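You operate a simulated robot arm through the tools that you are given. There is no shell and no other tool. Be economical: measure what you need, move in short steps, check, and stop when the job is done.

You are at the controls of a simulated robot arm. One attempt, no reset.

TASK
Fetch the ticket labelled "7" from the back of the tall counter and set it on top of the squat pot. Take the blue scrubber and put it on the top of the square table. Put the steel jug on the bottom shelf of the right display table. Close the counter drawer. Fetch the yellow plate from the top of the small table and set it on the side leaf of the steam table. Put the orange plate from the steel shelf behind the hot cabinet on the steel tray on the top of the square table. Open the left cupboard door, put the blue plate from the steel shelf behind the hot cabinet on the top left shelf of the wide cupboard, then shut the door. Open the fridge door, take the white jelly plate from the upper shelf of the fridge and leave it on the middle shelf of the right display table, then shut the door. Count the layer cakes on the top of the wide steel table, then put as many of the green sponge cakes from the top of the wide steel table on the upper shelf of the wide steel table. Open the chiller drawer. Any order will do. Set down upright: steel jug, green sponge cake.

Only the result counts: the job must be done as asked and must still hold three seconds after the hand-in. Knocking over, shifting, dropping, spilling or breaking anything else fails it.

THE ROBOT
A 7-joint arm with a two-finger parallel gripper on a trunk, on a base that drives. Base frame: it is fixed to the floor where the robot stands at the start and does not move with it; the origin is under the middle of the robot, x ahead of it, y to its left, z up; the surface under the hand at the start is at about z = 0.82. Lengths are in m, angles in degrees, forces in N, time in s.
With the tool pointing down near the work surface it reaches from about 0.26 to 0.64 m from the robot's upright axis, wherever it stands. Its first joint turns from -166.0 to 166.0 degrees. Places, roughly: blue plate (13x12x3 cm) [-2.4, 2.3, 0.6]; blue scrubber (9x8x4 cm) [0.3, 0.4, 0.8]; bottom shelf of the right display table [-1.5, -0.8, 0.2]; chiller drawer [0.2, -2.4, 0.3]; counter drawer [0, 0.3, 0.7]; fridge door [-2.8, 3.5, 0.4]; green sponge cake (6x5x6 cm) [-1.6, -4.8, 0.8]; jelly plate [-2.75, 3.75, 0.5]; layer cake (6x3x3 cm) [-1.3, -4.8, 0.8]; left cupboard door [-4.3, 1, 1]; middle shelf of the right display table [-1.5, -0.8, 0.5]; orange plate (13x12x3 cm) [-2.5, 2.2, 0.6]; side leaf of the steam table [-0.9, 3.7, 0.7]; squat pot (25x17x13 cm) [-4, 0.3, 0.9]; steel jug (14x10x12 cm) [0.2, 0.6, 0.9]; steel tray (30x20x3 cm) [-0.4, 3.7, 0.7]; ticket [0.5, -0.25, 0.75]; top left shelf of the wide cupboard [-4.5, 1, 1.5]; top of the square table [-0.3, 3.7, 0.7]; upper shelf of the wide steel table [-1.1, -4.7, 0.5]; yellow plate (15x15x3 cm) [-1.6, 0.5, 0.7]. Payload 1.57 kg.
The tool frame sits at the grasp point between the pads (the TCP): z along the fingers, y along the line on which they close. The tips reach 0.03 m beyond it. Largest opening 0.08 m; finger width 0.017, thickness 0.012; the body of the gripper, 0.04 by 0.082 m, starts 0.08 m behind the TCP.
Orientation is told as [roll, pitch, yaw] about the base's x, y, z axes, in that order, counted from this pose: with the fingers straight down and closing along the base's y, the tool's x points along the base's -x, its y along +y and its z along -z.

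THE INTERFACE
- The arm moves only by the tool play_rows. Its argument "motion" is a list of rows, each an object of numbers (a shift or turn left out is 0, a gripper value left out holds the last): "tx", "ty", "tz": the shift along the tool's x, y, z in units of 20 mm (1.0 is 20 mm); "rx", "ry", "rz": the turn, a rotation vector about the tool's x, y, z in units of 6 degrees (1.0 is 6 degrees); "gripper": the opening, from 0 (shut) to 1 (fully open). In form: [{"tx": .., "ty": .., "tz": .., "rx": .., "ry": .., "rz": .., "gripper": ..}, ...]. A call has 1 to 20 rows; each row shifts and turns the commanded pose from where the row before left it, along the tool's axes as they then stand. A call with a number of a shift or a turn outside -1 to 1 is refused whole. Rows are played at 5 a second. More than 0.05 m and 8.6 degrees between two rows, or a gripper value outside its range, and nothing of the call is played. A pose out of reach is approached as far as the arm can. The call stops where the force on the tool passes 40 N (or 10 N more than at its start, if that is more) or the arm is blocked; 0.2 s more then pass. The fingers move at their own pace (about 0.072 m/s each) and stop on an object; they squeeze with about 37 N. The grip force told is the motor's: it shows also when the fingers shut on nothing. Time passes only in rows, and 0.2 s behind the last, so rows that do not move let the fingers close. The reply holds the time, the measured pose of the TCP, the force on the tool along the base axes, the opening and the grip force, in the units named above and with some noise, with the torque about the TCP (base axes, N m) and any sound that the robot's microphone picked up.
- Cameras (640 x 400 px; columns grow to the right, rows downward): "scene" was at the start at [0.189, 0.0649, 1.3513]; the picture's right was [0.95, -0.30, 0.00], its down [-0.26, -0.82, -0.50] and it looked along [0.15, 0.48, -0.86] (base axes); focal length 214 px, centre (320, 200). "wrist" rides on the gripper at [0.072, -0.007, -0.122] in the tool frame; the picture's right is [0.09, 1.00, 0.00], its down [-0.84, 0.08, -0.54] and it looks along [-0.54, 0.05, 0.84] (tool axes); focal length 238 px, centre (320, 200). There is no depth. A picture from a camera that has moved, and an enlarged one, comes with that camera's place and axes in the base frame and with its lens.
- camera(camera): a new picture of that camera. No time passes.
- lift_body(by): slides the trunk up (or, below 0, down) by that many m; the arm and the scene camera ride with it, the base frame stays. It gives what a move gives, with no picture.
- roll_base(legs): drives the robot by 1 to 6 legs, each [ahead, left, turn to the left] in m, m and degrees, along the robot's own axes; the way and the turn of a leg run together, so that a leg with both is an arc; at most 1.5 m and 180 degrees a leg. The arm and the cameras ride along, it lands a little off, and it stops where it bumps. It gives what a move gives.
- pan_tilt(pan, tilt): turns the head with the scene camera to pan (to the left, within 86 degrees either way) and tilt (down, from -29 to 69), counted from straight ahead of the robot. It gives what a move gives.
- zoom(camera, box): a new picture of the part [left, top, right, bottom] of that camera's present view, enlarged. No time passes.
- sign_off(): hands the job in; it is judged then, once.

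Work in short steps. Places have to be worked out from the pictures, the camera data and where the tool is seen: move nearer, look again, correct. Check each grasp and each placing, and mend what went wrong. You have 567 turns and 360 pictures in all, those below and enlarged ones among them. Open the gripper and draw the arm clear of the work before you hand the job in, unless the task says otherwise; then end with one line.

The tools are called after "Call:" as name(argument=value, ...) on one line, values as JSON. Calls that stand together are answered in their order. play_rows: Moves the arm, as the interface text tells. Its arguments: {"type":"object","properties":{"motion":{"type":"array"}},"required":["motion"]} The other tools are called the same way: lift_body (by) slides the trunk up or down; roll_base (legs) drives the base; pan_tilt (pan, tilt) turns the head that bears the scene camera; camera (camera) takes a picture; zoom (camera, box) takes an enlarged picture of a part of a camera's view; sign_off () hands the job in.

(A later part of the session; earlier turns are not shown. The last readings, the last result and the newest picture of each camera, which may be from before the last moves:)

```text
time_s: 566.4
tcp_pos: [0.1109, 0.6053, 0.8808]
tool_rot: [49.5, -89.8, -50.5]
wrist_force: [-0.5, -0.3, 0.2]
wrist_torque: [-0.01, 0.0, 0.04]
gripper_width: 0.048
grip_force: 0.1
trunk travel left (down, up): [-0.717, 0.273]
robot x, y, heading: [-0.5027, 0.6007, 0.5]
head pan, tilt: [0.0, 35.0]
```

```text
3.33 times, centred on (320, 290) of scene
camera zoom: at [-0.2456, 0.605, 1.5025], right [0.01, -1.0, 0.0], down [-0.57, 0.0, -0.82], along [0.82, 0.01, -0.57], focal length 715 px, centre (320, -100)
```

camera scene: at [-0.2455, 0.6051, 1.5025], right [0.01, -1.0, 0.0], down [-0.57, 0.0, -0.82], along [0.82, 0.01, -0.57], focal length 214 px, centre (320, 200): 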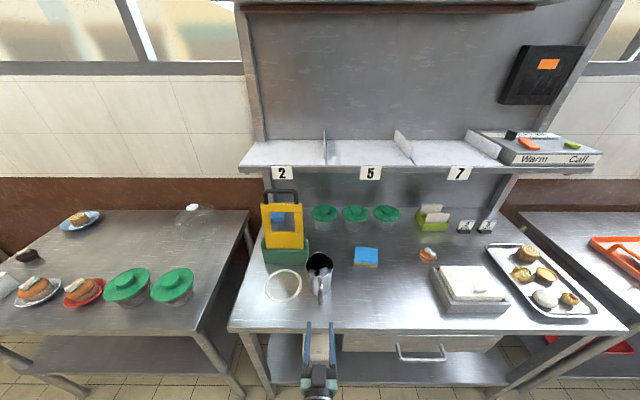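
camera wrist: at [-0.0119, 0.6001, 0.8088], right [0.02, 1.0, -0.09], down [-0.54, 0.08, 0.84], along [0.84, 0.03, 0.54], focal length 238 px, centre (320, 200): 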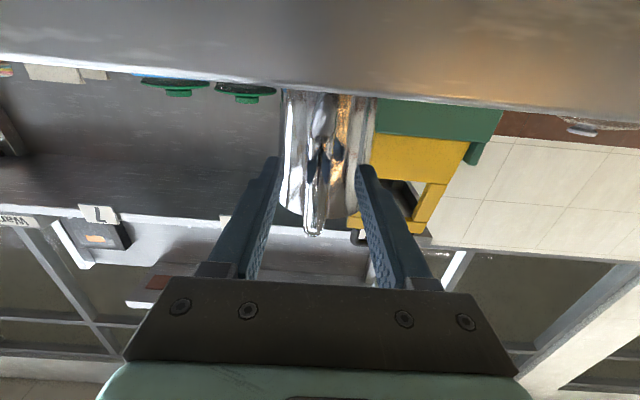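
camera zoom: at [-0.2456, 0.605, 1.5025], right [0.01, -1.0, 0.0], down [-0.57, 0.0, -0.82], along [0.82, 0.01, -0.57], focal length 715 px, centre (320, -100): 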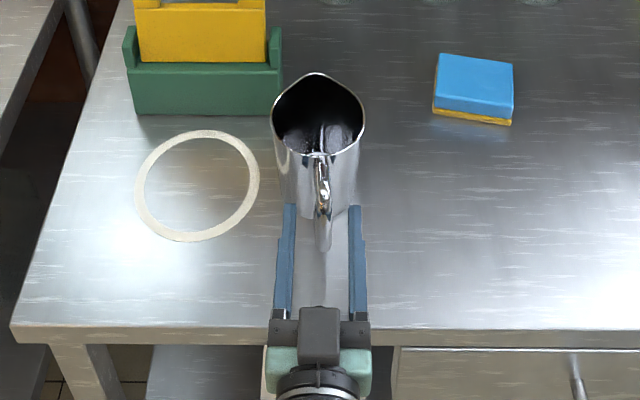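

Call:
play_rows(motion=[{"tz": 0.3}, {"gripper": 0.2}, {"gripper": 0}, {}, {}])

Call:
play_rows(motion=[{"tx": -0.3}, {"tx": -0.4}, {"tx": -0.5}, {"tx": -0.5}, {}])

Call:
camera(camera="wrist")

Call:
zoom(camera="scene", box=[260, 230, 380, 350])

```text
time_s: 567.6
tcp_pos: [0.1174, 0.6056, 0.8811]
tool_rot: [53.3, -89.7, -54.4]
wrist_force: [1.0, -1.1, -0.1]
wrist_torque: [-0.1, -0.02, 0.0]
gripper_width: 0.0144
grip_force: 30.6
trunk travel left (down, up): [-0.717, 0.273]
robot x, y, heading: [-0.5017, 0.6022, 0.4]
head pan, tilt: [0.0, 35.0]
```

```text
time_s: 568.8
tcp_pos: [0.1183, 0.6041, 0.914]
tool_rot: [42.1, -89.6, -43.2]
wrist_force: [0.2, 0.4, -2.0]
wrist_torque: [-0.02, 0.14, 0.01]
gripper_width: 0.0142
grip_force: 30.2
trunk travel left (down, up): [-0.717, 0.273]
robot x, y, heading: [-0.499, 0.602, 0.3]
head pan, tilt: [0.0, 35.0]
```

```text
178 pictures are left
camera wrist: at [-0.0059, 0.5994, 0.8425], right [0.02, 1.0, -0.09], down [-0.54, 0.08, 0.84], along [0.84, 0.03, 0.54], focal length 238 px, centre (320, 200)
```

wrist: 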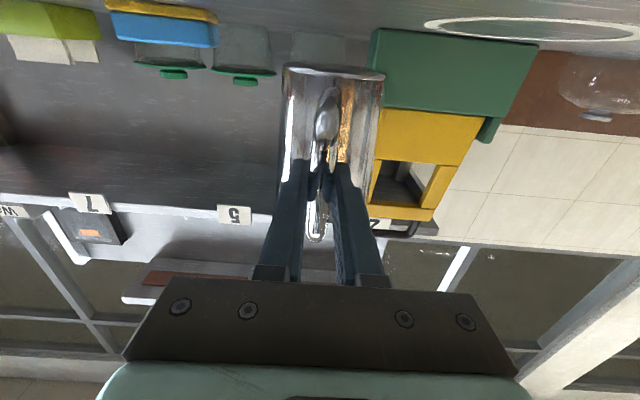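

```text
3.33 times, centred on (320, 290) of scene
camera zoom: at [-0.2452, 0.605, 1.5024], right [0.01, -1.0, 0.0], down [-0.57, 0.0, -0.82], along [0.82, 0.01, -0.57], focal length 715 px, centre (320, -100)
```

zoom: 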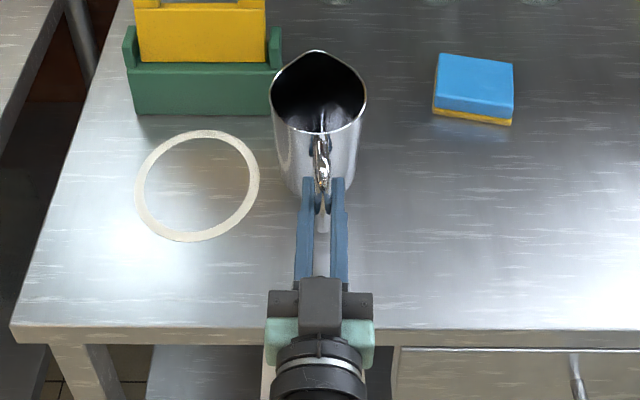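

Jug lifted, level and light. Back out, retract, and drive to the display table.

Call:
roll_base(legs=[[-0.3, 0, 0]])

Call:
play_rows(motion=[{"tz": -0.8}, {"tz": -0.8}, {"tz": -0.8}, {"tz": -0.8}, {"tz": -0.8}, {"tz": -0.8}, {"tz": -0.8}, {"tz": -0.8}, {"tz": -0.8}, {"tz": -0.8}, {}])

Call:
roll_base(legs=[[0.12, -1.38, 0], [0, 0, -90], [0, 0, -90.5]])

Call:
camera(camera="scene")

Call:
camera(camera="wrist")

```text
time_s: 570.9
tcp_pos: [-0.1825, 0.6015, 0.9154]
tool_rot: [49.8, -89.7, -50.7]
wrist_force: [0.0, 0.0, -1.6]
wrist_torque: [0.02, 0.13, -0.02]
gripper_width: 0.0141
grip_force: 30.4
trunk travel left (down, up): [-0.717, 0.273]
robot x, y, heading: [-0.7993, 0.5998, 0.3]
head pan, tilt: [0.0, 35.0]
```

```text
time_s: 573.3
tcp_pos: [-0.3433, 0.6046, 0.9161]
tool_rot: [46.9, -89.7, -48.0]
wrist_force: [-0.6, 0.6, -0.9]
wrist_torque: [-0.02, 0.1, 0.02]
gripper_width: 0.0142
grip_force: 30.6
trunk travel left (down, up): [-0.717, 0.273]
robot x, y, heading: [-0.7959, 0.6016, 0.8]
head pan, tilt: [0.0, 35.0]
```

```text
time_s: 587.8
tcp_pos: [-1.13, -0.7695, 0.9174]
tool_rot: [45.9, -89.7, 132.8]
wrist_force: [0.0, 0.2, -2.4]
wrist_torque: [0.02, -0.11, -0.05]
gripper_width: 0.0141
grip_force: 30.8
trunk travel left (down, up): [-0.717, 0.273]
robot x, y, heading: [-0.673, -0.7684, -179.7]
head pan, tilt: [0.0, 35.0]
```

```text
176 pictures are left
camera scene: at [-0.9311, -0.7669, 1.5024], right [0.0, 1.0, 0.0], down [0.57, 0.0, -0.82], along [-0.82, 0.0, -0.57], focal length 214 px, centre (320, 200)
```

scene: 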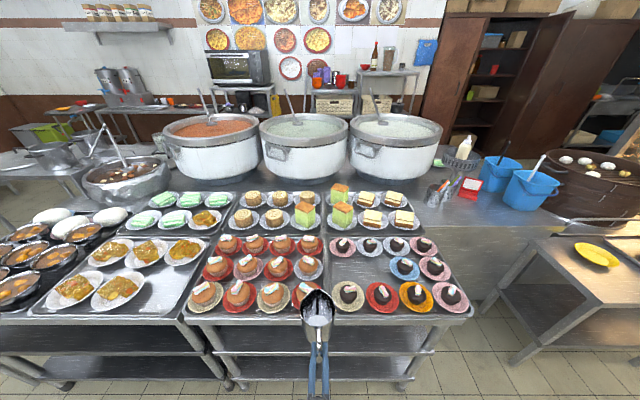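

```text
175 pictures are left
camera wrist: at [-1.0084, -0.767, 0.8435], right [-0.02, -1.0, -0.09], down [0.54, -0.09, 0.84], along [-0.84, -0.03, 0.54], focal length 238 px, centre (320, 200)
```

wrist: 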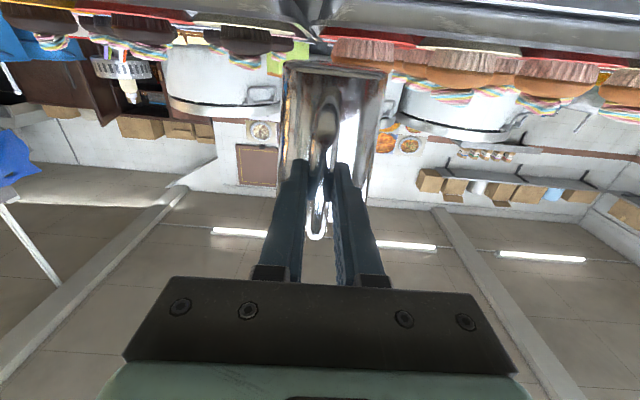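

Back up, then lower the trunk to bottom-shelf height.

Call:
roll_base(legs=[[-0.2, 0, 0]])

Call:
lift_body(by=-0.4)

Call:
lift_body(by=-0.215)

Call:
pan_tilt(pan=0, tilt=30)

Call:
camera(camera="scene")

```text
time_s: 589.4
tcp_pos: [-0.9313, -0.7707, 0.9155]
tool_rot: [47.8, -89.7, 130.7]
wrist_force: [0.3, -0.2, -1.7]
wrist_torque: [0.01, -0.15, 0.03]
gripper_width: 0.0144
grip_force: 31.2
trunk travel left (down, up): [-0.717, 0.273]
robot x, y, heading: [-0.4722, -0.7662, -180.0]
head pan, tilt: [0.0, 35.0]
```

```text
time_s: 593.2
tcp_pos: [-0.9315, -0.7701, 0.5143]
tool_rot: [43.6, -89.8, 135.1]
wrist_force: [-0.6, -0.9, -1.8]
wrist_torque: [0.0, -0.13, -0.01]
gripper_width: 0.0142
grip_force: 30.7
trunk travel left (down, up): [-0.317, 0.673]
robot x, y, heading: [-0.472, -0.7653, -179.7]
head pan, tilt: [0.0, 35.0]
```

```text
time_s: 595.5
tcp_pos: [-0.931, -0.7703, 0.3004]
tool_rot: [43.9, -89.6, 134.7]
wrist_force: [0.7, 0.3, -1.2]
wrist_torque: [0.0, -0.14, -0.04]
gripper_width: 0.014
grip_force: 30.5
trunk travel left (down, up): [-0.102, 0.888]
robot x, y, heading: [-0.4756, -0.7699, -179.9]
head pan, tilt: [0.0, 35.0]
```

```text
time_s: 596.2
tcp_pos: [-0.931, -0.7694, 0.301]
tool_rot: [43.6, -89.6, 135.0]
wrist_force: [0.3, -1.0, -2.4]
wrist_torque: [-0.01, -0.13, 0.02]
gripper_width: 0.0143
grip_force: 30.1
trunk travel left (down, up): [-0.102, 0.888]
robot x, y, heading: [-0.4717, -0.7683, -179.7]
head pan, tilt: [0.0, 30.0]
```

```text
174 pictures are left
camera scene: at [-0.7346, -0.7666, 0.8952], right [0.0, 1.0, 0.0], down [0.5, 0.0, -0.87], along [-0.87, 0.0, -0.5], focal length 214 px, centre (320, 200)
```

scene: 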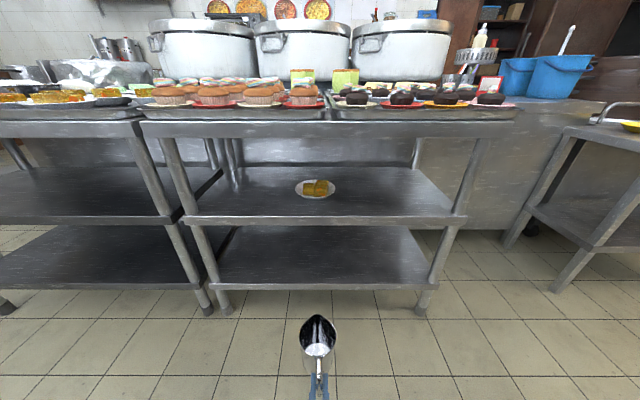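

Bottom shelf z≈0.195, opening up to 0.49. Drive in and extend.

Call:
roll_base(legs=[[0.28, 0, 0]])

Call:
camera(camera="scene")

Call:
play_rows(motion=[{"tz": 0.7}, {"tz": 0.7}, {"tz": 0.7}, {"tz": 0.7}, {"tz": 0.7}, {"tz": 0.7}, {"tz": 0.7}, {"tz": 0.7}, {"tz": 0.7}, {"tz": 0.7}, {}])

Call:
camera(camera="scene")

Call:
camera(camera="wrist")

```text
time_s: 598.1
tcp_pos: [-1.2138, -0.7705, 0.3005]
tool_rot: [43.6, -89.7, 135.0]
wrist_force: [0.9, 0.6, -1.5]
wrist_torque: [0.03, -0.15, 0.03]
gripper_width: 0.0142
grip_force: 30.4
trunk travel left (down, up): [-0.102, 0.888]
robot x, y, heading: [-0.7507, -0.7682, -179.9]
head pan, tilt: [0.0, 30.0]
```

```text
173 pictures are left
camera scene: at [-1.0158, -0.7673, 0.8952], right [0.0, 1.0, 0.0], down [0.5, 0.0, -0.87], along [-0.87, 0.0, -0.5], focal length 214 px, centre (320, 200)
```

scene: 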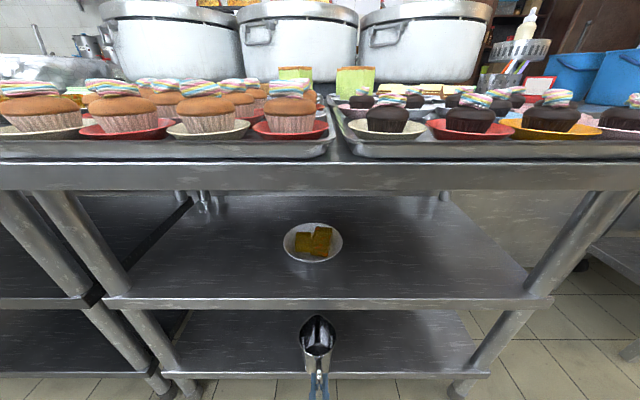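

```text
time_s: 600.5
tcp_pos: [-1.353, -0.7675, 0.2994]
tool_rot: [39.6, -89.7, 139.0]
wrist_force: [0.8, -0.1, -2.4]
wrist_torque: [-0.02, -0.11, -0.01]
gripper_width: 0.014
grip_force: 30.8
trunk travel left (down, up): [-0.102, 0.888]
robot x, y, heading: [-0.7534, -0.7653, -179.8]
head pan, tilt: [0.0, 30.0]
```

```text
172 pictures are left
camera scene: at [-1.0158, -0.7673, 0.8952], right [0.0, 1.0, 0.0], down [0.5, 0.0, -0.87], along [-0.87, 0.0, -0.5], focal length 214 px, centre (320, 200)
```

scene: 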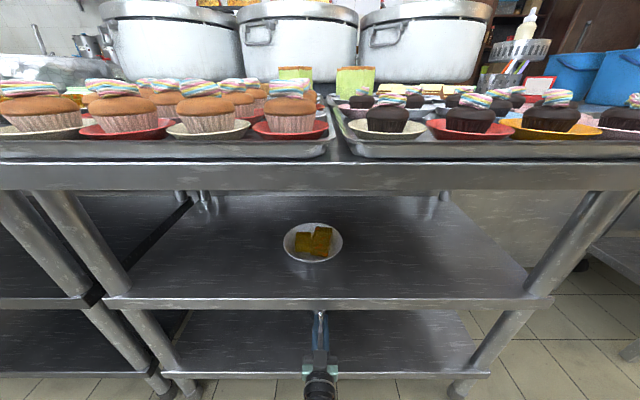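

```text
171 pictures are left
camera wrist: at [-1.2311, -0.7638, 0.2273], right [-0.02, -1.0, -0.09], down [0.54, -0.09, 0.84], along [-0.84, -0.03, 0.54], focal length 238 px, centre (320, 200)
```

wrist: 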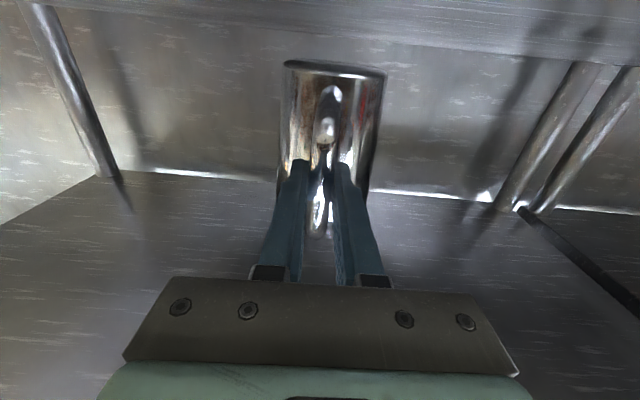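

Lower gently onto the bottom shelf.

Call:
play_rows(motion=[{"tx": 0.4}, {"tx": 0.4}, {"tx": 0.3}, {"tx": 0.2}, {"tx": 0.15}, {}])

Call:
play_rows(motion=[{"tx": 0.12}, {"tx": 0.12}, {"tx": 0.1}, {}])

```text
time_s: 601.9
tcp_pos: [-1.3529, -0.7668, 0.2713]
tool_rot: [90.7, -89.8, 88.0]
wrist_force: [0.1, -0.8, 2.6]
wrist_torque: [0.08, 0.4, 0.03]
gripper_width: 0.0141
grip_force: 31.2
trunk travel left (down, up): [-0.102, 0.888]
robot x, y, heading: [-0.7534, -0.7689, -179.8]
head pan, tilt: [0.0, 30.0]
```

```text
time_s: 602.9
tcp_pos: [-1.3543, -0.7679, 0.2693]
tool_rot: [152.6, -89.4, 26.0]
wrist_force: [6.0, 0.1, 19.9]
wrist_torque: [0.03, 0.6, 0.01]
gripper_width: 0.0141
grip_force: 30.1
trunk travel left (down, up): [-0.102, 0.888]
robot x, y, heading: [-0.7532, -0.7652, -179.9]
head pan, tilt: [0.0, 30.0]
```

Seated. Relax, open, and retreat.

Call:
play_rows(motion=[{"tx": -0.15}, {"gripper": 0.4}, {"gripper": 0.6}, {}, {"tz": -0.5}, {"tz": -0.8}, {"tz": -0.8}, {"tz": -0.8}, {"tz": -0.8}, {"tz": -0.8}, {}])

Call:
camera(camera="wrist")

```text
time_s: 605.3
tcp_pos: [-1.2619, -0.7679, 0.268]
tool_rot: [44.6, -89.7, 134.2]
wrist_force: [0.1, 0.1, -0.4]
wrist_torque: [-0.01, -0.01, 0.0]
gripper_width: 0.0479
grip_force: 0.1
trunk travel left (down, up): [-0.102, 0.888]
robot x, y, heading: [-0.7507, -0.7669, -180.2]
head pan, tilt: [0.0, 30.0]
```

```text
170 pictures are left
camera wrist: at [-1.1407, -0.7662, 0.1954], right [-0.02, -1.0, -0.09], down [0.54, -0.09, 0.84], along [-0.84, -0.03, 0.54], focal length 238 px, centre (320, 200)
```

wrist: 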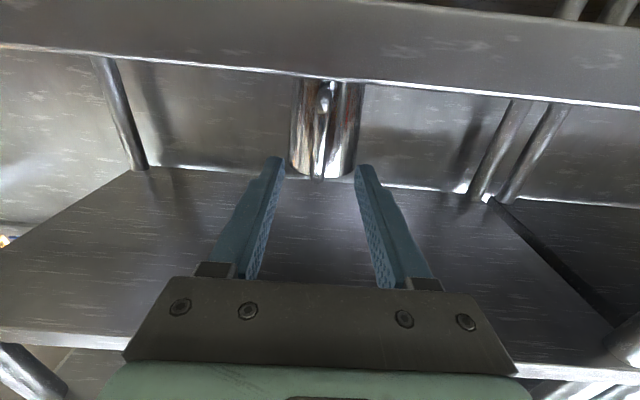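

Jug is upright on the bottom shelf. Next the yellow plate: back off, raise, slide to the small table, reorient the tool.

Call:
roll_base(legs=[[-0.2, 0, 0]])

Call:
lift_body(by=0.4)

Call:
roll_base(legs=[[0, -1.27, 0]])

Call:
play_rows(motion=[{"ry": 0.9}, {"ry": 0.9}, {"ry": 0.9}, {"ry": 0.9}, {"ry": 0.9}, {"ry": 0.9}, {"ry": 0.9}, {"ry": 0.9}, {"ry": 0.9}, {"ry": 0.9}, {}])

Call:
play_rows(motion=[{"rz": 1, "gripper": 0.35}, {"rz": 1}, {"rz": 1}, {"rz": 1}, {"rz": 1}, {"rz": 1}, {"rz": 1}, {"rz": 1}, {"rz": 1}, {"rz": 1}, {"rz": 1}, {"rz": 1}, {"rz": 1}, {"rz": 1}, {"rz": 1}, {}])

Call:
camera(camera="scene")

```text
time_s: 606.9
tcp_pos: [-1.0644, -0.768, 0.2672]
tool_rot: [43.9, -89.7, 134.6]
wrist_force: [-0.5, -0.8, 1.1]
wrist_torque: [0.0, 0.0, 0.01]
gripper_width: 0.0481
grip_force: 0.1
trunk travel left (down, up): [-0.102, 0.888]
robot x, y, heading: [-0.5572, -0.7699, 179.7]
head pan, tilt: [0.0, 30.0]
```

```text
time_s: 610.8
tcp_pos: [-1.0637, -0.7673, 0.6672]
tool_rot: [44.3, -89.7, 134.3]
wrist_force: [1.6, 0.0, 0.3]
wrist_torque: [0.01, 0.0, 0.02]
gripper_width: 0.0482
grip_force: 0.1
trunk travel left (down, up): [-0.502, 0.488]
robot x, y, heading: [-0.5542, -0.7681, 180.0]
head pan, tilt: [0.0, 30.0]
```

```text
time_s: 617.1
tcp_pos: [-1.0634, 0.497, 0.6678]
tool_rot: [45.3, -89.6, 133.3]
wrist_force: [-0.6, 0.6, -0.2]
wrist_torque: [-0.02, 0.0, 0.0]
gripper_width: 0.0481
grip_force: 0.2
trunk travel left (down, up): [-0.502, 0.488]
robot x, y, heading: [-0.5523, 0.4939, 179.9]
head pan, tilt: [0.0, 30.0]
```

```text
time_s: 619.5
tcp_pos: [-1.0625, 0.4976, 0.6675]
tool_rot: [0.4, -35.7, 178.3]
wrist_force: [-0.5, -0.5, -0.3]
wrist_torque: [-0.01, 0.0, -0.03]
gripper_width: 0.048
grip_force: 0.0
trunk travel left (down, up): [-0.502, 0.488]
robot x, y, heading: [-0.5544, 0.4971, 179.8]
head pan, tilt: [0.0, 30.0]
```

```text
time_s: 623.0
tcp_pos: [-1.062, 0.4975, 0.6674]
tool_rot: [35.8, 0.3, 88.4]
wrist_force: [-0.5, -0.5, 0.9]
wrist_torque: [0.04, -0.03, 0.0]
gripper_width: 0.028
grip_force: 0.0
trunk travel left (down, up): [-0.502, 0.488]
robot x, y, heading: [-0.5559, 0.4945, 180.4]
head pan, tilt: [0.0, 30.0]
```

```text
169 pictures are left
camera scene: at [-0.8155, 0.4986, 1.2953], right [0.0, 1.0, 0.0], down [0.5, 0.0, -0.87], along [-0.87, 0.0, -0.5], focal length 214 px, centre (320, 200)
```

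scene: 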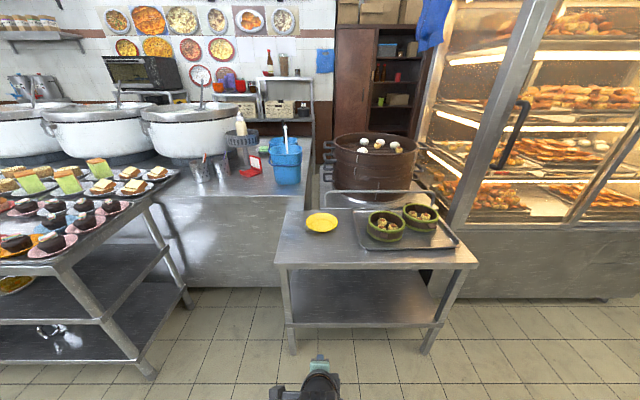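

Call:
zoom(camera="scene", box=[270, 190, 390, 280])

Call:
lift_body(by=0.25)

Call:
roll_base(legs=[[0.25, 0, 0]])

Call:
zoom(camera="scene", box=[260, 230, 420, 350])

```text
4.44 times, centred on (330, 235) of scene
camera zoom: at [-0.8155, 0.4986, 1.2953], right [0.0, 1.0, 0.0], down [0.5, 0.0, -0.87], along [-0.87, 0.0, -0.5], focal length 953 px, centre (276, 44)
```

zoom: 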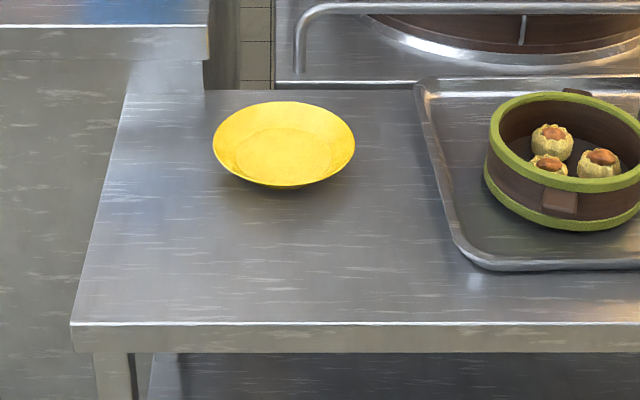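

```text
time_s: 625.5
tcp_pos: [-1.0632, 0.4977, 0.9163]
tool_rot: [35.8, 0.2, 88.5]
wrist_force: [-0.1, -0.4, 0.0]
wrist_torque: [0.0, -0.01, -0.02]
gripper_width: 0.0279
grip_force: 0.1
trunk travel left (down, up): [-0.752, 0.238]
robot x, y, heading: [-0.5507, 0.4958, 180.0]
head pan, tilt: [0.0, 30.0]
```

```text
time_s: 627.4
tcp_pos: [-1.3146, 0.499, 0.9179]
tool_rot: [35.7, 0.3, 88.4]
wrist_force: [-1.1, -0.1, 0.5]
wrist_torque: [-0.01, 0.0, 0.0]
gripper_width: 0.028
grip_force: 0.0
trunk travel left (down, up): [-0.752, 0.238]
robot x, y, heading: [-0.8038, 0.4963, 180.0]
head pan, tilt: [0.0, 30.0]
```

```text
3.33 times, centred on (340, 290) of scene
camera zoom: at [-1.0663, 0.4995, 1.5452], right [0.0, 1.0, 0.0], down [0.5, 0.0, -0.87], along [-0.87, 0.0, -0.5], focal length 715 px, centre (253, -100)
```

zoom: 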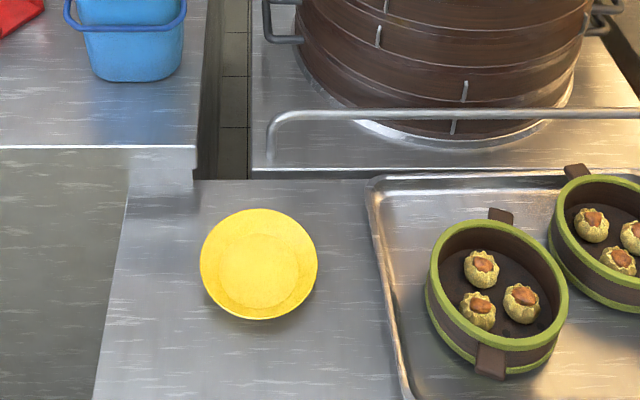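

Yellow plate: centre ≈[-1.600,0.506], rim z≈0.727, radius ≈0.073. Move to the pre-grasp.

Call:
roll_base(legs=[[0.12, 0, 0]])

Call:
play_rows(motion=[{"ty": -0.229, "tz": 0.829, "tx": -0.04, "gripper": 0.35}, {"ty": -0.229, "tz": 0.829, "tx": -0.04}, {"ty": -0.229, "tz": 0.829, "tx": -0.04}, {"ty": -0.229, "tz": 0.829, "tx": -0.04}, {"ty": -0.229, "tz": 0.829, "tx": -0.04}, {"ty": -0.229, "tz": 0.829, "tx": -0.04}, {"ty": -0.229, "tz": 0.829, "tx": -0.04}, {"ty": -0.229, "tz": 0.829, "tx": -0.04}, {}])

Call:
zoom(camera="wrist", box=[220, 50, 460, 230])

```text
time_s: 628.6
tcp_pos: [-1.4332, 0.4987, 0.9175]
tool_rot: [35.7, 0.1, 88.4]
wrist_force: [-0.1, 0.4, -0.5]
wrist_torque: [-0.04, 0.0, 0.0]
gripper_width: 0.0279
grip_force: 0.1
trunk travel left (down, up): [-0.752, 0.238]
robot x, y, heading: [-0.9247, 0.4979, 179.8]
head pan, tilt: [0.0, 30.0]
```

```text
time_s: 630.6
tcp_pos: [-1.481, 0.5059, 0.7871]
tool_rot: [35.8, 0.2, 88.4]
wrist_force: [0.2, 0.7, 0.4]
wrist_torque: [-0.01, -0.02, 0.03]
gripper_width: 0.028
grip_force: 0.0
trunk travel left (down, up): [-0.752, 0.238]
robot x, y, heading: [-0.9266, 0.5024, 180.2]
head pan, tilt: [0.0, 30.0]
```

```text
2.22 times, centred on (340, 140) of wrist
camera zoom: at [-1.4071, 0.4325, 0.8825], right [-0.81, -0.07, 0.58], down [0.28, 0.83, 0.48], along [-0.52, 0.55, -0.65], focal length 530 px, centre (276, 333)
```

zoom: 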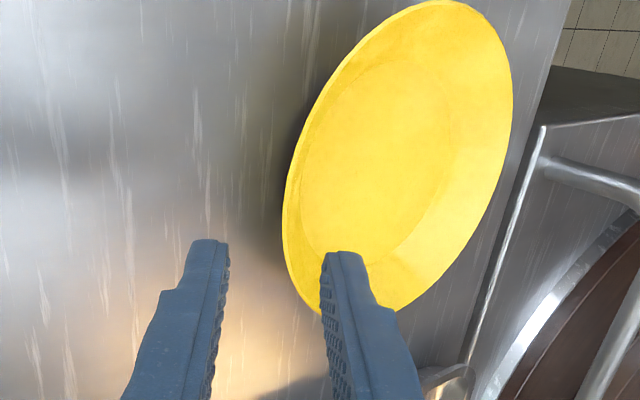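

Call:
play_rows(motion=[{"tz": 0.5}, {"tz": 0.5}, {"tz": 0.5}, {"tz": 0.5}, {"tz": 0.35}, {"tz": 0.25}, {}])

Call:
zoom(camera="wrist", box=[220, 50, 460, 230])

```text
time_s: 632.2
tcp_pos: [-1.5117, 0.5062, 0.7449]
tool_rot: [35.8, 0.2, 88.5]
wrist_force: [-0.4, -0.5, 0.1]
wrist_torque: [0.02, 0.03, 0.02]
gripper_width: 0.0278
grip_force: 0.0
trunk travel left (down, up): [-0.752, 0.238]
robot x, y, heading: [-0.9243, 0.498, 179.9]
head pan, tilt: [0.0, 30.0]
```

```text
2.22 times, centred on (340, 140) of wrist
camera zoom: at [-1.4375, 0.4327, 0.8404], right [-0.81, -0.07, 0.58], down [0.28, 0.83, 0.48], along [-0.52, 0.55, -0.65], focal length 530 px, centre (276, 333)
```

zoom: 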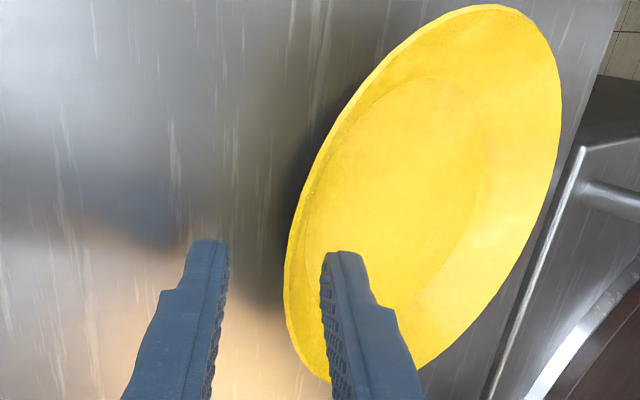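

Call:
play_rows(motion=[{"tz": 0.2, "ty": 0.1}, {"tz": 0.15}, {}])

Call:
play_rows(motion=[{"gripper": 0.1}, {"gripper": 0}, {}, {}])

Call:
zoom(camera="wrist", box=[220, 50, 460, 230])

```text
time_s: 633.0
tcp_pos: [-1.5158, 0.5066, 0.7447]
tool_rot: [35.8, 0.3, 88.5]
wrist_force: [0.3, -0.1, 0.0]
wrist_torque: [0.04, 0.02, 0.02]
gripper_width: 0.0283
grip_force: 0.1
out of reach, approached as far as the arm can: row 2
trunk travel left (down, up): [-0.752, 0.238]
robot x, y, heading: [-0.926, 0.4971, 179.8]
head pan, tilt: [0.0, 30.0]
```

```text
time_s: 634.0
tcp_pos: [-1.5166, 0.5061, 0.745]
tool_rot: [35.9, 0.2, 88.4]
wrist_force: [-2.3, 0.2, 6.8]
wrist_torque: [-0.16, 0.41, -0.05]
gripper_width: 0.0052
grip_force: 25.7
trunk travel left (down, up): [-0.752, 0.238]
robot x, y, heading: [-0.9273, 0.4974, 179.8]
head pan, tilt: [0.0, 30.0]
```

```text
2.22 times, centred on (340, 140) of wrist
camera zoom: at [-1.442, 0.4329, 0.8396], right [-0.81, -0.07, 0.59], down [0.28, 0.83, 0.48], along [-0.52, 0.55, -0.65], focal length 530 px, centre (276, 333)
```

zoom: 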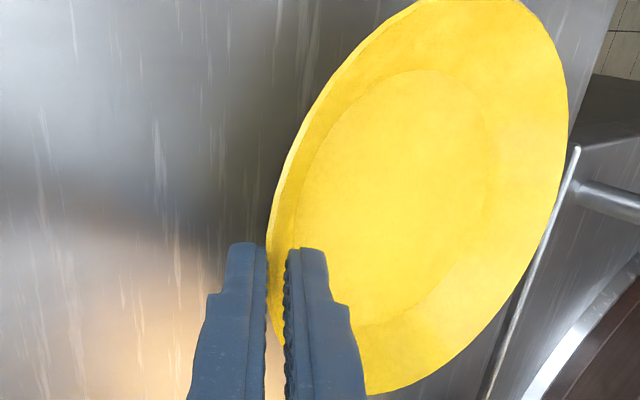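

Gripped. Lift with the trunk.

Call:
lift_body(by=0.1)

Call:
camera(camera="wrist")

```text
time_s: 635.3
tcp_pos: [-1.5165, 0.5056, 0.8432]
tool_rot: [35.7, 0.3, 88.4]
wrist_force: [-0.2, 0.5, -0.7]
wrist_torque: [0.0, -0.06, -0.01]
gripper_width: 0.0032
grip_force: 24.3
trunk travel left (down, up): [-0.852, 0.138]
robot x, y, heading: [-0.9235, 0.4941, 179.6]
head pan, tilt: [0.0, 30.0]
```

```text
163 pictures are left
camera wrist: at [-1.4412, 0.4328, 0.9382], right [-0.81, -0.07, 0.58], down [0.28, 0.83, 0.48], along [-0.52, 0.55, -0.66], focal length 238 px, centre (320, 200)
```

wrist: 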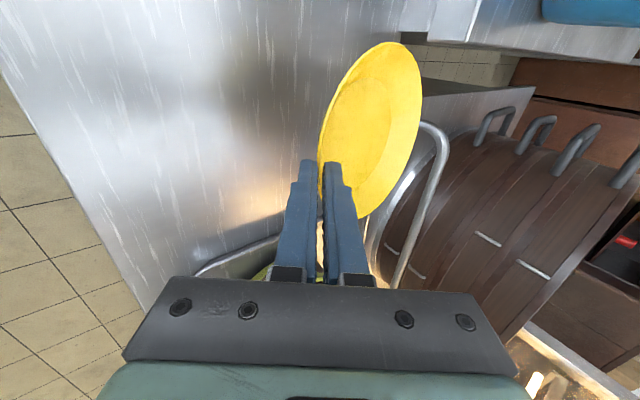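

Plate held. Back away, retract, and head north to the steam table.

Call:
roll_base(legs=[[-0.28, 0, 0]])

Call:
play_rows(motion=[{"ty": -0.8, "tz": -0.58}, {"ty": -0.8, "tz": -0.58}, {"ty": -0.8, "tz": -0.58}, {"ty": -0.8, "tz": -0.58}, {"ty": -0.8, "tz": -0.58}, {"ty": -0.8, "tz": -0.58}, {"ty": -0.8, "tz": -0.58}, {}])

Call:
lift_body(by=0.12)

Call:
roll_base(legs=[[0, 0, -90], [1.3, 0.1, 0], [1.15, 0.1, 0]])

Call:
pan_tilt(pan=0, tilt=40)

Call:
camera(camera="scene")

```text
time_s: 637.3
tcp_pos: [-1.235, 0.5072, 0.8437]
tool_rot: [35.7, 0.4, 88.3]
wrist_force: [-0.4, -1.0, -0.2]
wrist_torque: [0.01, -0.04, 0.01]
gripper_width: 0.0033
grip_force: 24.3
trunk travel left (down, up): [-0.852, 0.138]
robot x, y, heading: [-0.6472, 0.4975, 179.9]
head pan, tilt: [0.0, 30.0]
```

```text
time_s: 639.1
tcp_pos: [-1.0982, 0.5022, 0.8437]
tool_rot: [35.7, 0.3, 88.3]
wrist_force: [-0.4, 0.7, -1.8]
wrist_torque: [0.01, -0.06, -0.01]
gripper_width: 0.0031
grip_force: 24.1
trunk travel left (down, up): [-0.852, 0.138]
robot x, y, heading: [-0.6436, 0.4931, 179.9]
head pan, tilt: [0.0, 30.0]
```

```text
time_s: 640.6
tcp_pos: [-1.0984, 0.5031, 0.964]
tool_rot: [35.7, 0.3, 88.3]
wrist_force: [-0.6, -0.8, -0.5]
wrist_torque: [-0.02, -0.09, 0.0]
gripper_width: 0.0037
grip_force: 24.4
trunk travel left (down, up): [-0.972, 0.018]
robot x, y, heading: [-0.6444, 0.4971, 179.7]
head pan, tilt: [0.0, 30.0]
```

```text
time_s: 656.4
tcp_pos: [-0.7958, 3.3851, 0.9635]
tool_rot: [35.8, 0.3, -2.9]
wrist_force: [0.9, -0.7, -1.2]
wrist_torque: [-0.1, 0.02, 0.0]
gripper_width: 0.0031
grip_force: 24.6
trunk travel left (down, up): [-0.972, 0.018]
robot x, y, heading: [-0.8088, 2.93, 88.5]
head pan, tilt: [0.0, 30.0]
```

```text
time_s: 657.1
tcp_pos: [-0.7956, 3.3854, 0.9626]
tool_rot: [35.7, 0.3, -3.0]
wrist_force: [1.1, 0.6, -0.7]
wrist_torque: [-0.08, -0.01, 0.02]
gripper_width: 0.0032
grip_force: 24.6
trunk travel left (down, up): [-0.972, 0.018]
robot x, y, heading: [-0.8128, 2.9347, 88.5]
head pan, tilt: [0.0, 40.0]
```

```text
162 pictures are left
camera scene: at [-0.8062, 3.1884, 1.7499], right [1.0, -0.03, 0.0], down [-0.02, -0.64, -0.77], along [0.02, 0.77, -0.64], focal length 214 px, centre (320, 200)
```

scene: 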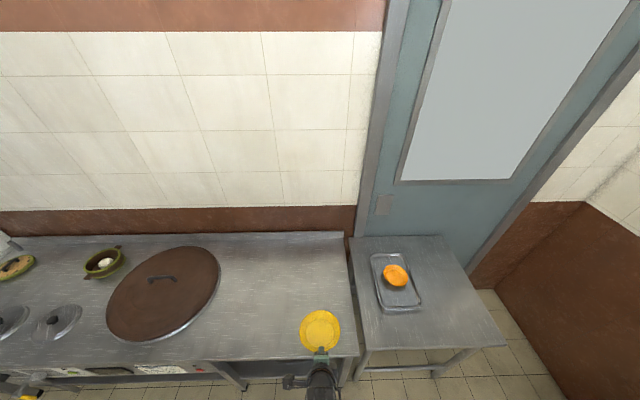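

Call:
zoom(camera="scene", box=[200, 220, 440, 370])

Call:
lift_body(by=-0.35)

Call:
zoom(camera="scene", box=[200, 120, 440, 270])

```text
2.67 times, centred on (320, 295) of scene
camera zoom: at [-0.8062, 3.1884, 1.7499], right [1.0, -0.03, 0.0], down [-0.02, -0.64, -0.77], along [0.02, 0.77, -0.64], focal length 572 px, centre (320, -53)
```

zoom: 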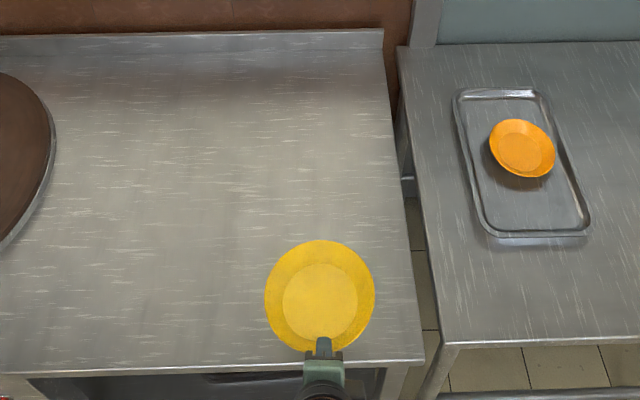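

```text
time_s: 660.5
tcp_pos: [-0.7951, 3.386, 0.6139]
tool_rot: [35.8, 0.3, -3.0]
wrist_force: [-0.4, -0.4, -0.2]
wrist_torque: [-0.05, 0.02, 0.0]
gripper_width: 0.0
grip_force: 21.1
trunk travel left (down, up): [-0.622, 0.368]
robot x, y, heading: [-0.8137, 2.9327, 88.2]
head pan, tilt: [0.0, 40.0]
```

```text
2.67 times, centred on (320, 195) of scene
camera zoom: at [-0.8062, 3.188, 1.3999], right [1.0, -0.03, 0.0], down [-0.02, -0.64, -0.77], along [0.02, 0.77, -0.64], focal length 572 px, centre (320, 213)
```

zoom: 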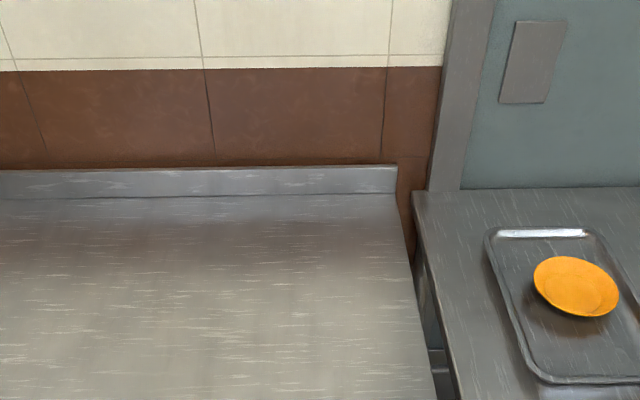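

The grip is empty — lowering knocked the plate against the table edge. Look for the plate.

Call:
pan_tilt(pan=0, tilt=60)

Call:
camera(camera="scene")

Call:
camera(camera="wrist")

```text
time_s: 661.3
tcp_pos: [-0.7968, 3.3858, 0.6145]
tool_rot: [35.8, 0.3, -2.8]
wrist_force: [-0.2, 0.3, -0.7]
wrist_torque: [0.0, 0.0, 0.0]
gripper_width: 0.0002
grip_force: 22.2
trunk travel left (down, up): [-0.622, 0.368]
robot x, y, heading: [-0.8088, 2.9337, 88.6]
head pan, tilt: [0.0, 60.0]
```

```text
159 pictures are left
camera scene: at [-0.8067, 3.1698, 1.3732], right [1.0, -0.03, 0.0], down [-0.02, -0.87, -0.5], along [0.01, 0.5, -0.87], focal length 214 px, centre (320, 200)
```

scene: 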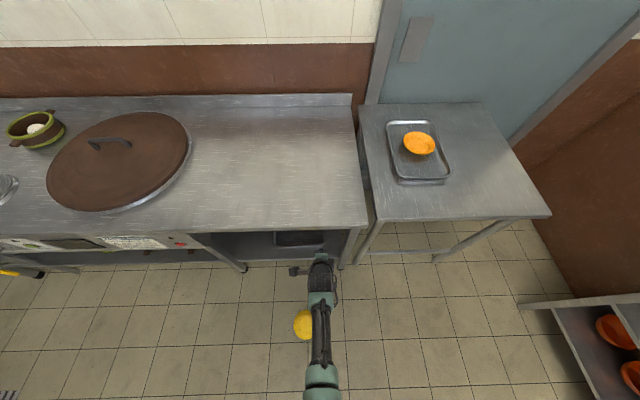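

```text
158 pictures are left
camera wrist: at [-0.8713, 3.3113, 0.7086], right [-0.05, 0.81, 0.58], down [0.83, -0.3, 0.48], along [0.56, 0.5, -0.66], focal length 238 px, centre (320, 200)
```

wrist: 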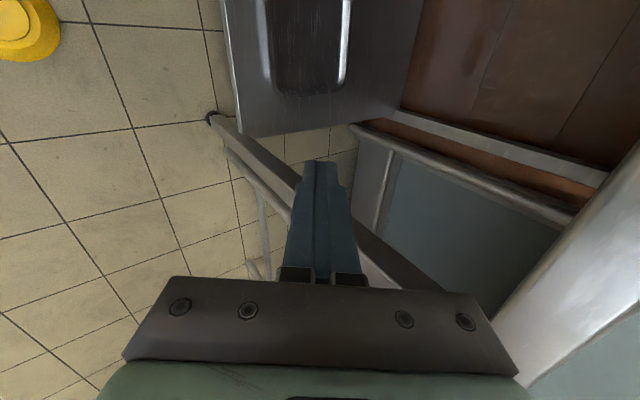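

The yellow plate fell to the floor near [-0.91,3.17]. Back away carefully and inspect it.

Call:
lift_body(by=0.3)

Call:
roll_base(legs=[[-0.35, 0, 0]])

Call:
camera(camera="scene")

```text
time_s: 664.3
tcp_pos: [-0.7955, 3.3847, 0.9131]
tool_rot: [35.8, 0.3, -2.9]
wrist_force: [0.8, 1.1, -0.1]
wrist_torque: [0.03, 0.0, -0.01]
gripper_width: 0.0
grip_force: 21.4
trunk travel left (down, up): [-0.922, 0.068]
robot x, y, heading: [-0.8113, 2.9325, 88.6]
head pan, tilt: [0.0, 60.0]
```

```text
time_s: 666.6
tcp_pos: [-0.8043, 3.0355, 0.9137]
tool_rot: [35.8, 0.3, -2.9]
wrist_force: [-0.2, -0.1, 0.9]
wrist_torque: [-0.02, -0.01, 0.0]
gripper_width: 0.0
grip_force: 21.2
trunk travel left (down, up): [-0.922, 0.068]
robot x, y, heading: [-0.8204, 2.583, 88.5]
head pan, tilt: [0.0, 60.0]
```

```text
157 pictures are left
camera scene: at [-0.8157, 2.8201, 1.6731], right [1.0, -0.03, 0.0], down [-0.02, -0.87, -0.5], along [0.01, 0.5, -0.87], focal length 214 px, centre (320, 200)
```

scene: 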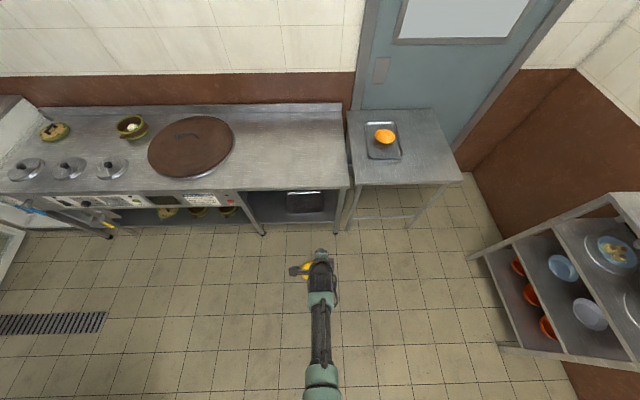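

Call:
roll_base(legs=[[0, -0.25, 0]])

Call:
zoom(camera="scene", box=[200, 210, 360, 330])

```text
time_s: 668.4
tcp_pos: [-0.5562, 3.0295, 0.9142]
tool_rot: [35.7, 0.2, -2.7]
wrist_force: [0.2, -0.1, -0.5]
wrist_torque: [0.0, 0.02, 0.03]
gripper_width: 0.0
grip_force: 20.7
trunk travel left (down, up): [-0.922, 0.068]
robot x, y, heading: [-0.5664, 2.578, 88.5]
head pan, tilt: [0.0, 60.0]
```

```text
3.33 times, centred on (280, 270) of scene
camera zoom: at [-0.5664, 2.8137, 1.6732], right [1.0, -0.02, 0.0], down [-0.02, -0.87, -0.5], along [0.01, 0.5, -0.87], focal length 715 px, centre (453, -33)
```

zoom: 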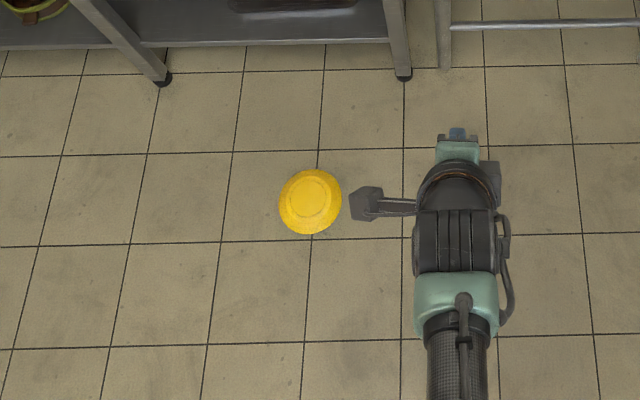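

The plate lies upside down on the floor. Get the wrist camera above it to see the underside.

Call:
roll_base(legs=[[-0.02, 0.33, 1.5]])

Call:
lift_body(by=-0.4)

Call:
lift_body(by=-0.2)

Call:
camera(camera="wrist")

Call:
camera(camera="scene")

```text
time_s: 670.6
tcp_pos: [-0.895, 3.0132, 0.9131]
tool_rot: [35.7, 0.2, -1.0]
wrist_force: [-0.1, 0.7, -0.2]
wrist_torque: [0.02, -0.02, 0.05]
gripper_width: 0.0001
grip_force: 21.4
trunk travel left (down, up): [-0.922, 0.068]
robot x, y, heading: [-0.8978, 2.56, 90.1]
head pan, tilt: [0.0, 60.0]
```

```text
time_s: 674.4
tcp_pos: [-0.8968, 3.0115, 0.5138]
tool_rot: [35.7, 0.3, -1.1]
wrist_force: [-0.4, -0.7, -0.6]
wrist_torque: [0.01, 0.01, 0.01]
gripper_width: 0.0001
grip_force: 21.4
trunk travel left (down, up): [-0.522, 0.468]
robot x, y, heading: [-0.8972, 2.5569, 90.1]
head pan, tilt: [0.0, 60.0]
```

```text
time_s: 676.6
tcp_pos: [-0.8976, 3.0115, 0.3143]
tool_rot: [35.8, 0.4, -1.1]
wrist_force: [0.4, 1.0, -0.7]
wrist_torque: [0.01, 0.0, 0.01]
gripper_width: 0.0
grip_force: 21.3
trunk travel left (down, up): [-0.322, 0.668]
robot x, y, heading: [-0.8971, 2.5626, 90.3]
head pan, tilt: [0.0, 60.0]
```

```text
155 pictures are left
camera wrist: at [-0.9696, 2.9361, 0.4087], right [-0.07, 0.81, 0.58], down [0.83, -0.27, 0.48], along [0.55, 0.52, -0.66], focal length 238 px, centre (320, 200)
```

wrist: 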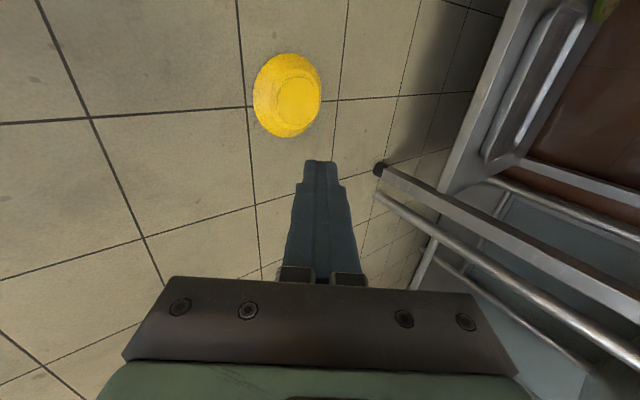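

```text
154 pictures are left
camera scene: at [-0.9005, 2.7965, 1.0732], right [1.0, 0.01, 0.0], down [0.0, -0.87, -0.5], along [0.0, 0.5, -0.87], focal length 214 px, centre (320, 200)
```

scene: 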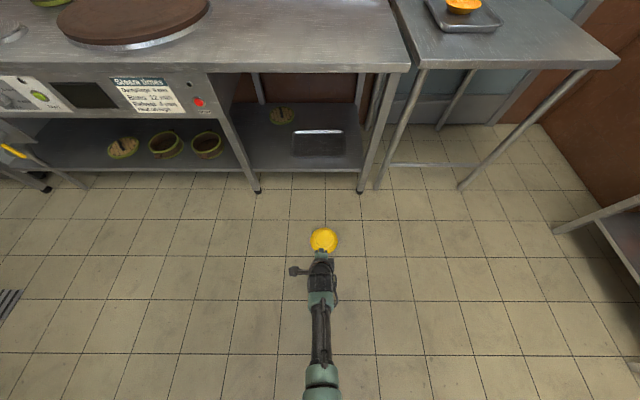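

Call:
zoom(camera="wrist", box=[230, 40, 350, 150])

```text
3.64 times, centred on (290, 95) of wrist
camera zoom: at [-0.9696, 2.9361, 0.4087], right [-0.07, 0.81, 0.58], down [0.83, -0.27, 0.48], along [0.55, 0.52, -0.66], focal length 867 px, centre (429, 582)
```

zoom: 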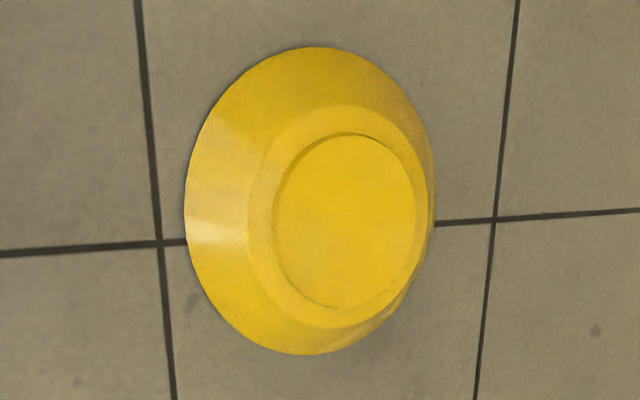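

The underside has a recessed base (≈83 mm inside a foot ring). Plan: internal (expanding) grip in the recess, then stand it up on the leaf and let it settle upright. Point the tool straight down above it.

Call:
play_rows(motion=[{"rx": 1}, {"rx": 1}, {"rx": 1}, {"rx": 1}, {"rx": 1}, {"rx": 0.97}, {}])

Call:
camera(camera="wrist")

```text
time_s: 678.2
tcp_pos: [-0.895, 3.0104, 0.3129]
tool_rot: [0.0, 0.3, -1.1]
wrist_force: [-0.8, 0.1, -0.2]
wrist_torque: [0.02, 0.02, -0.02]
gripper_width: 0.0
grip_force: 21.2
trunk travel left (down, up): [-0.322, 0.668]
robot x, y, heading: [-0.8959, 2.5603, 90.2]
head pan, tilt: [0.0, 60.0]
```

```text
152 pictures are left
camera wrist: at [-0.9677, 3.0064, 0.4355], right [-0.07, 1.0, 0.0], down [0.84, 0.06, 0.54], along [0.54, 0.04, -0.84], focal length 238 px, centre (320, 200)
```

wrist: 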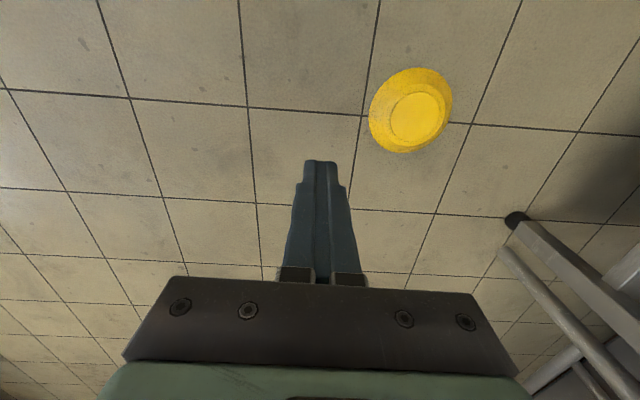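

Call:
roll_base(legs=[[0.12, 0, 0]])

Call:
play_rows(motion=[{"tx": -0.35, "ty": 0.7, "gripper": 0.55}, {"tx": -0.35, "ty": 0.7}, {"tz": 0.8, "ty": 0.6}, {"tz": 0.8}, {"tz": 0.8}, {"tz": 0.8}, {"tz": 0.8}, {}])

Call:
camera(camera="wrist")

```text
time_s: 679.4
tcp_pos: [-0.8971, 3.1313, 0.3139]
tool_rot: [-0.1, 0.3, -1.1]
wrist_force: [0.0, 0.2, -0.1]
wrist_torque: [0.01, -0.03, -0.01]
gripper_width: 0.0
grip_force: 21.0
trunk travel left (down, up): [-0.322, 0.668]
robot x, y, heading: [-0.8984, 2.6819, 90.4]
head pan, tilt: [0.0, 60.0]
```

```text
time_s: 681.2
tcp_pos: [-0.8791, 3.1521, 0.2869]
tool_rot: [0.0, 0.2, -1.1]
wrist_force: [0.6, 0.7, 0.4]
wrist_torque: [0.04, 0.02, -0.02]
gripper_width: 0.0438
grip_force: 0.0
out of reach, approached as far as the arm can: row 3, 4, 5, 6, 7
trunk travel left (down, up): [-0.322, 0.668]
robot x, y, heading: [-0.8954, 2.6837, 90.4]
head pan, tilt: [0.0, 60.0]
```

```text
151 pictures are left
camera wrist: at [-0.9503, 3.1467, 0.4077], right [-0.07, 1.0, 0.0], down [0.84, 0.06, 0.54], along [0.54, 0.04, -0.84], focal length 238 px, centre (320, 200)
```

wrist: 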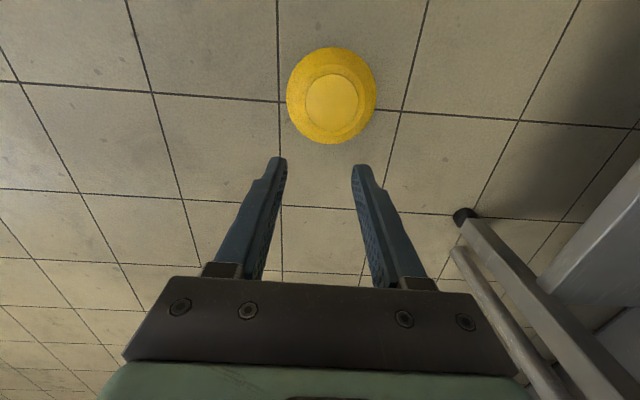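

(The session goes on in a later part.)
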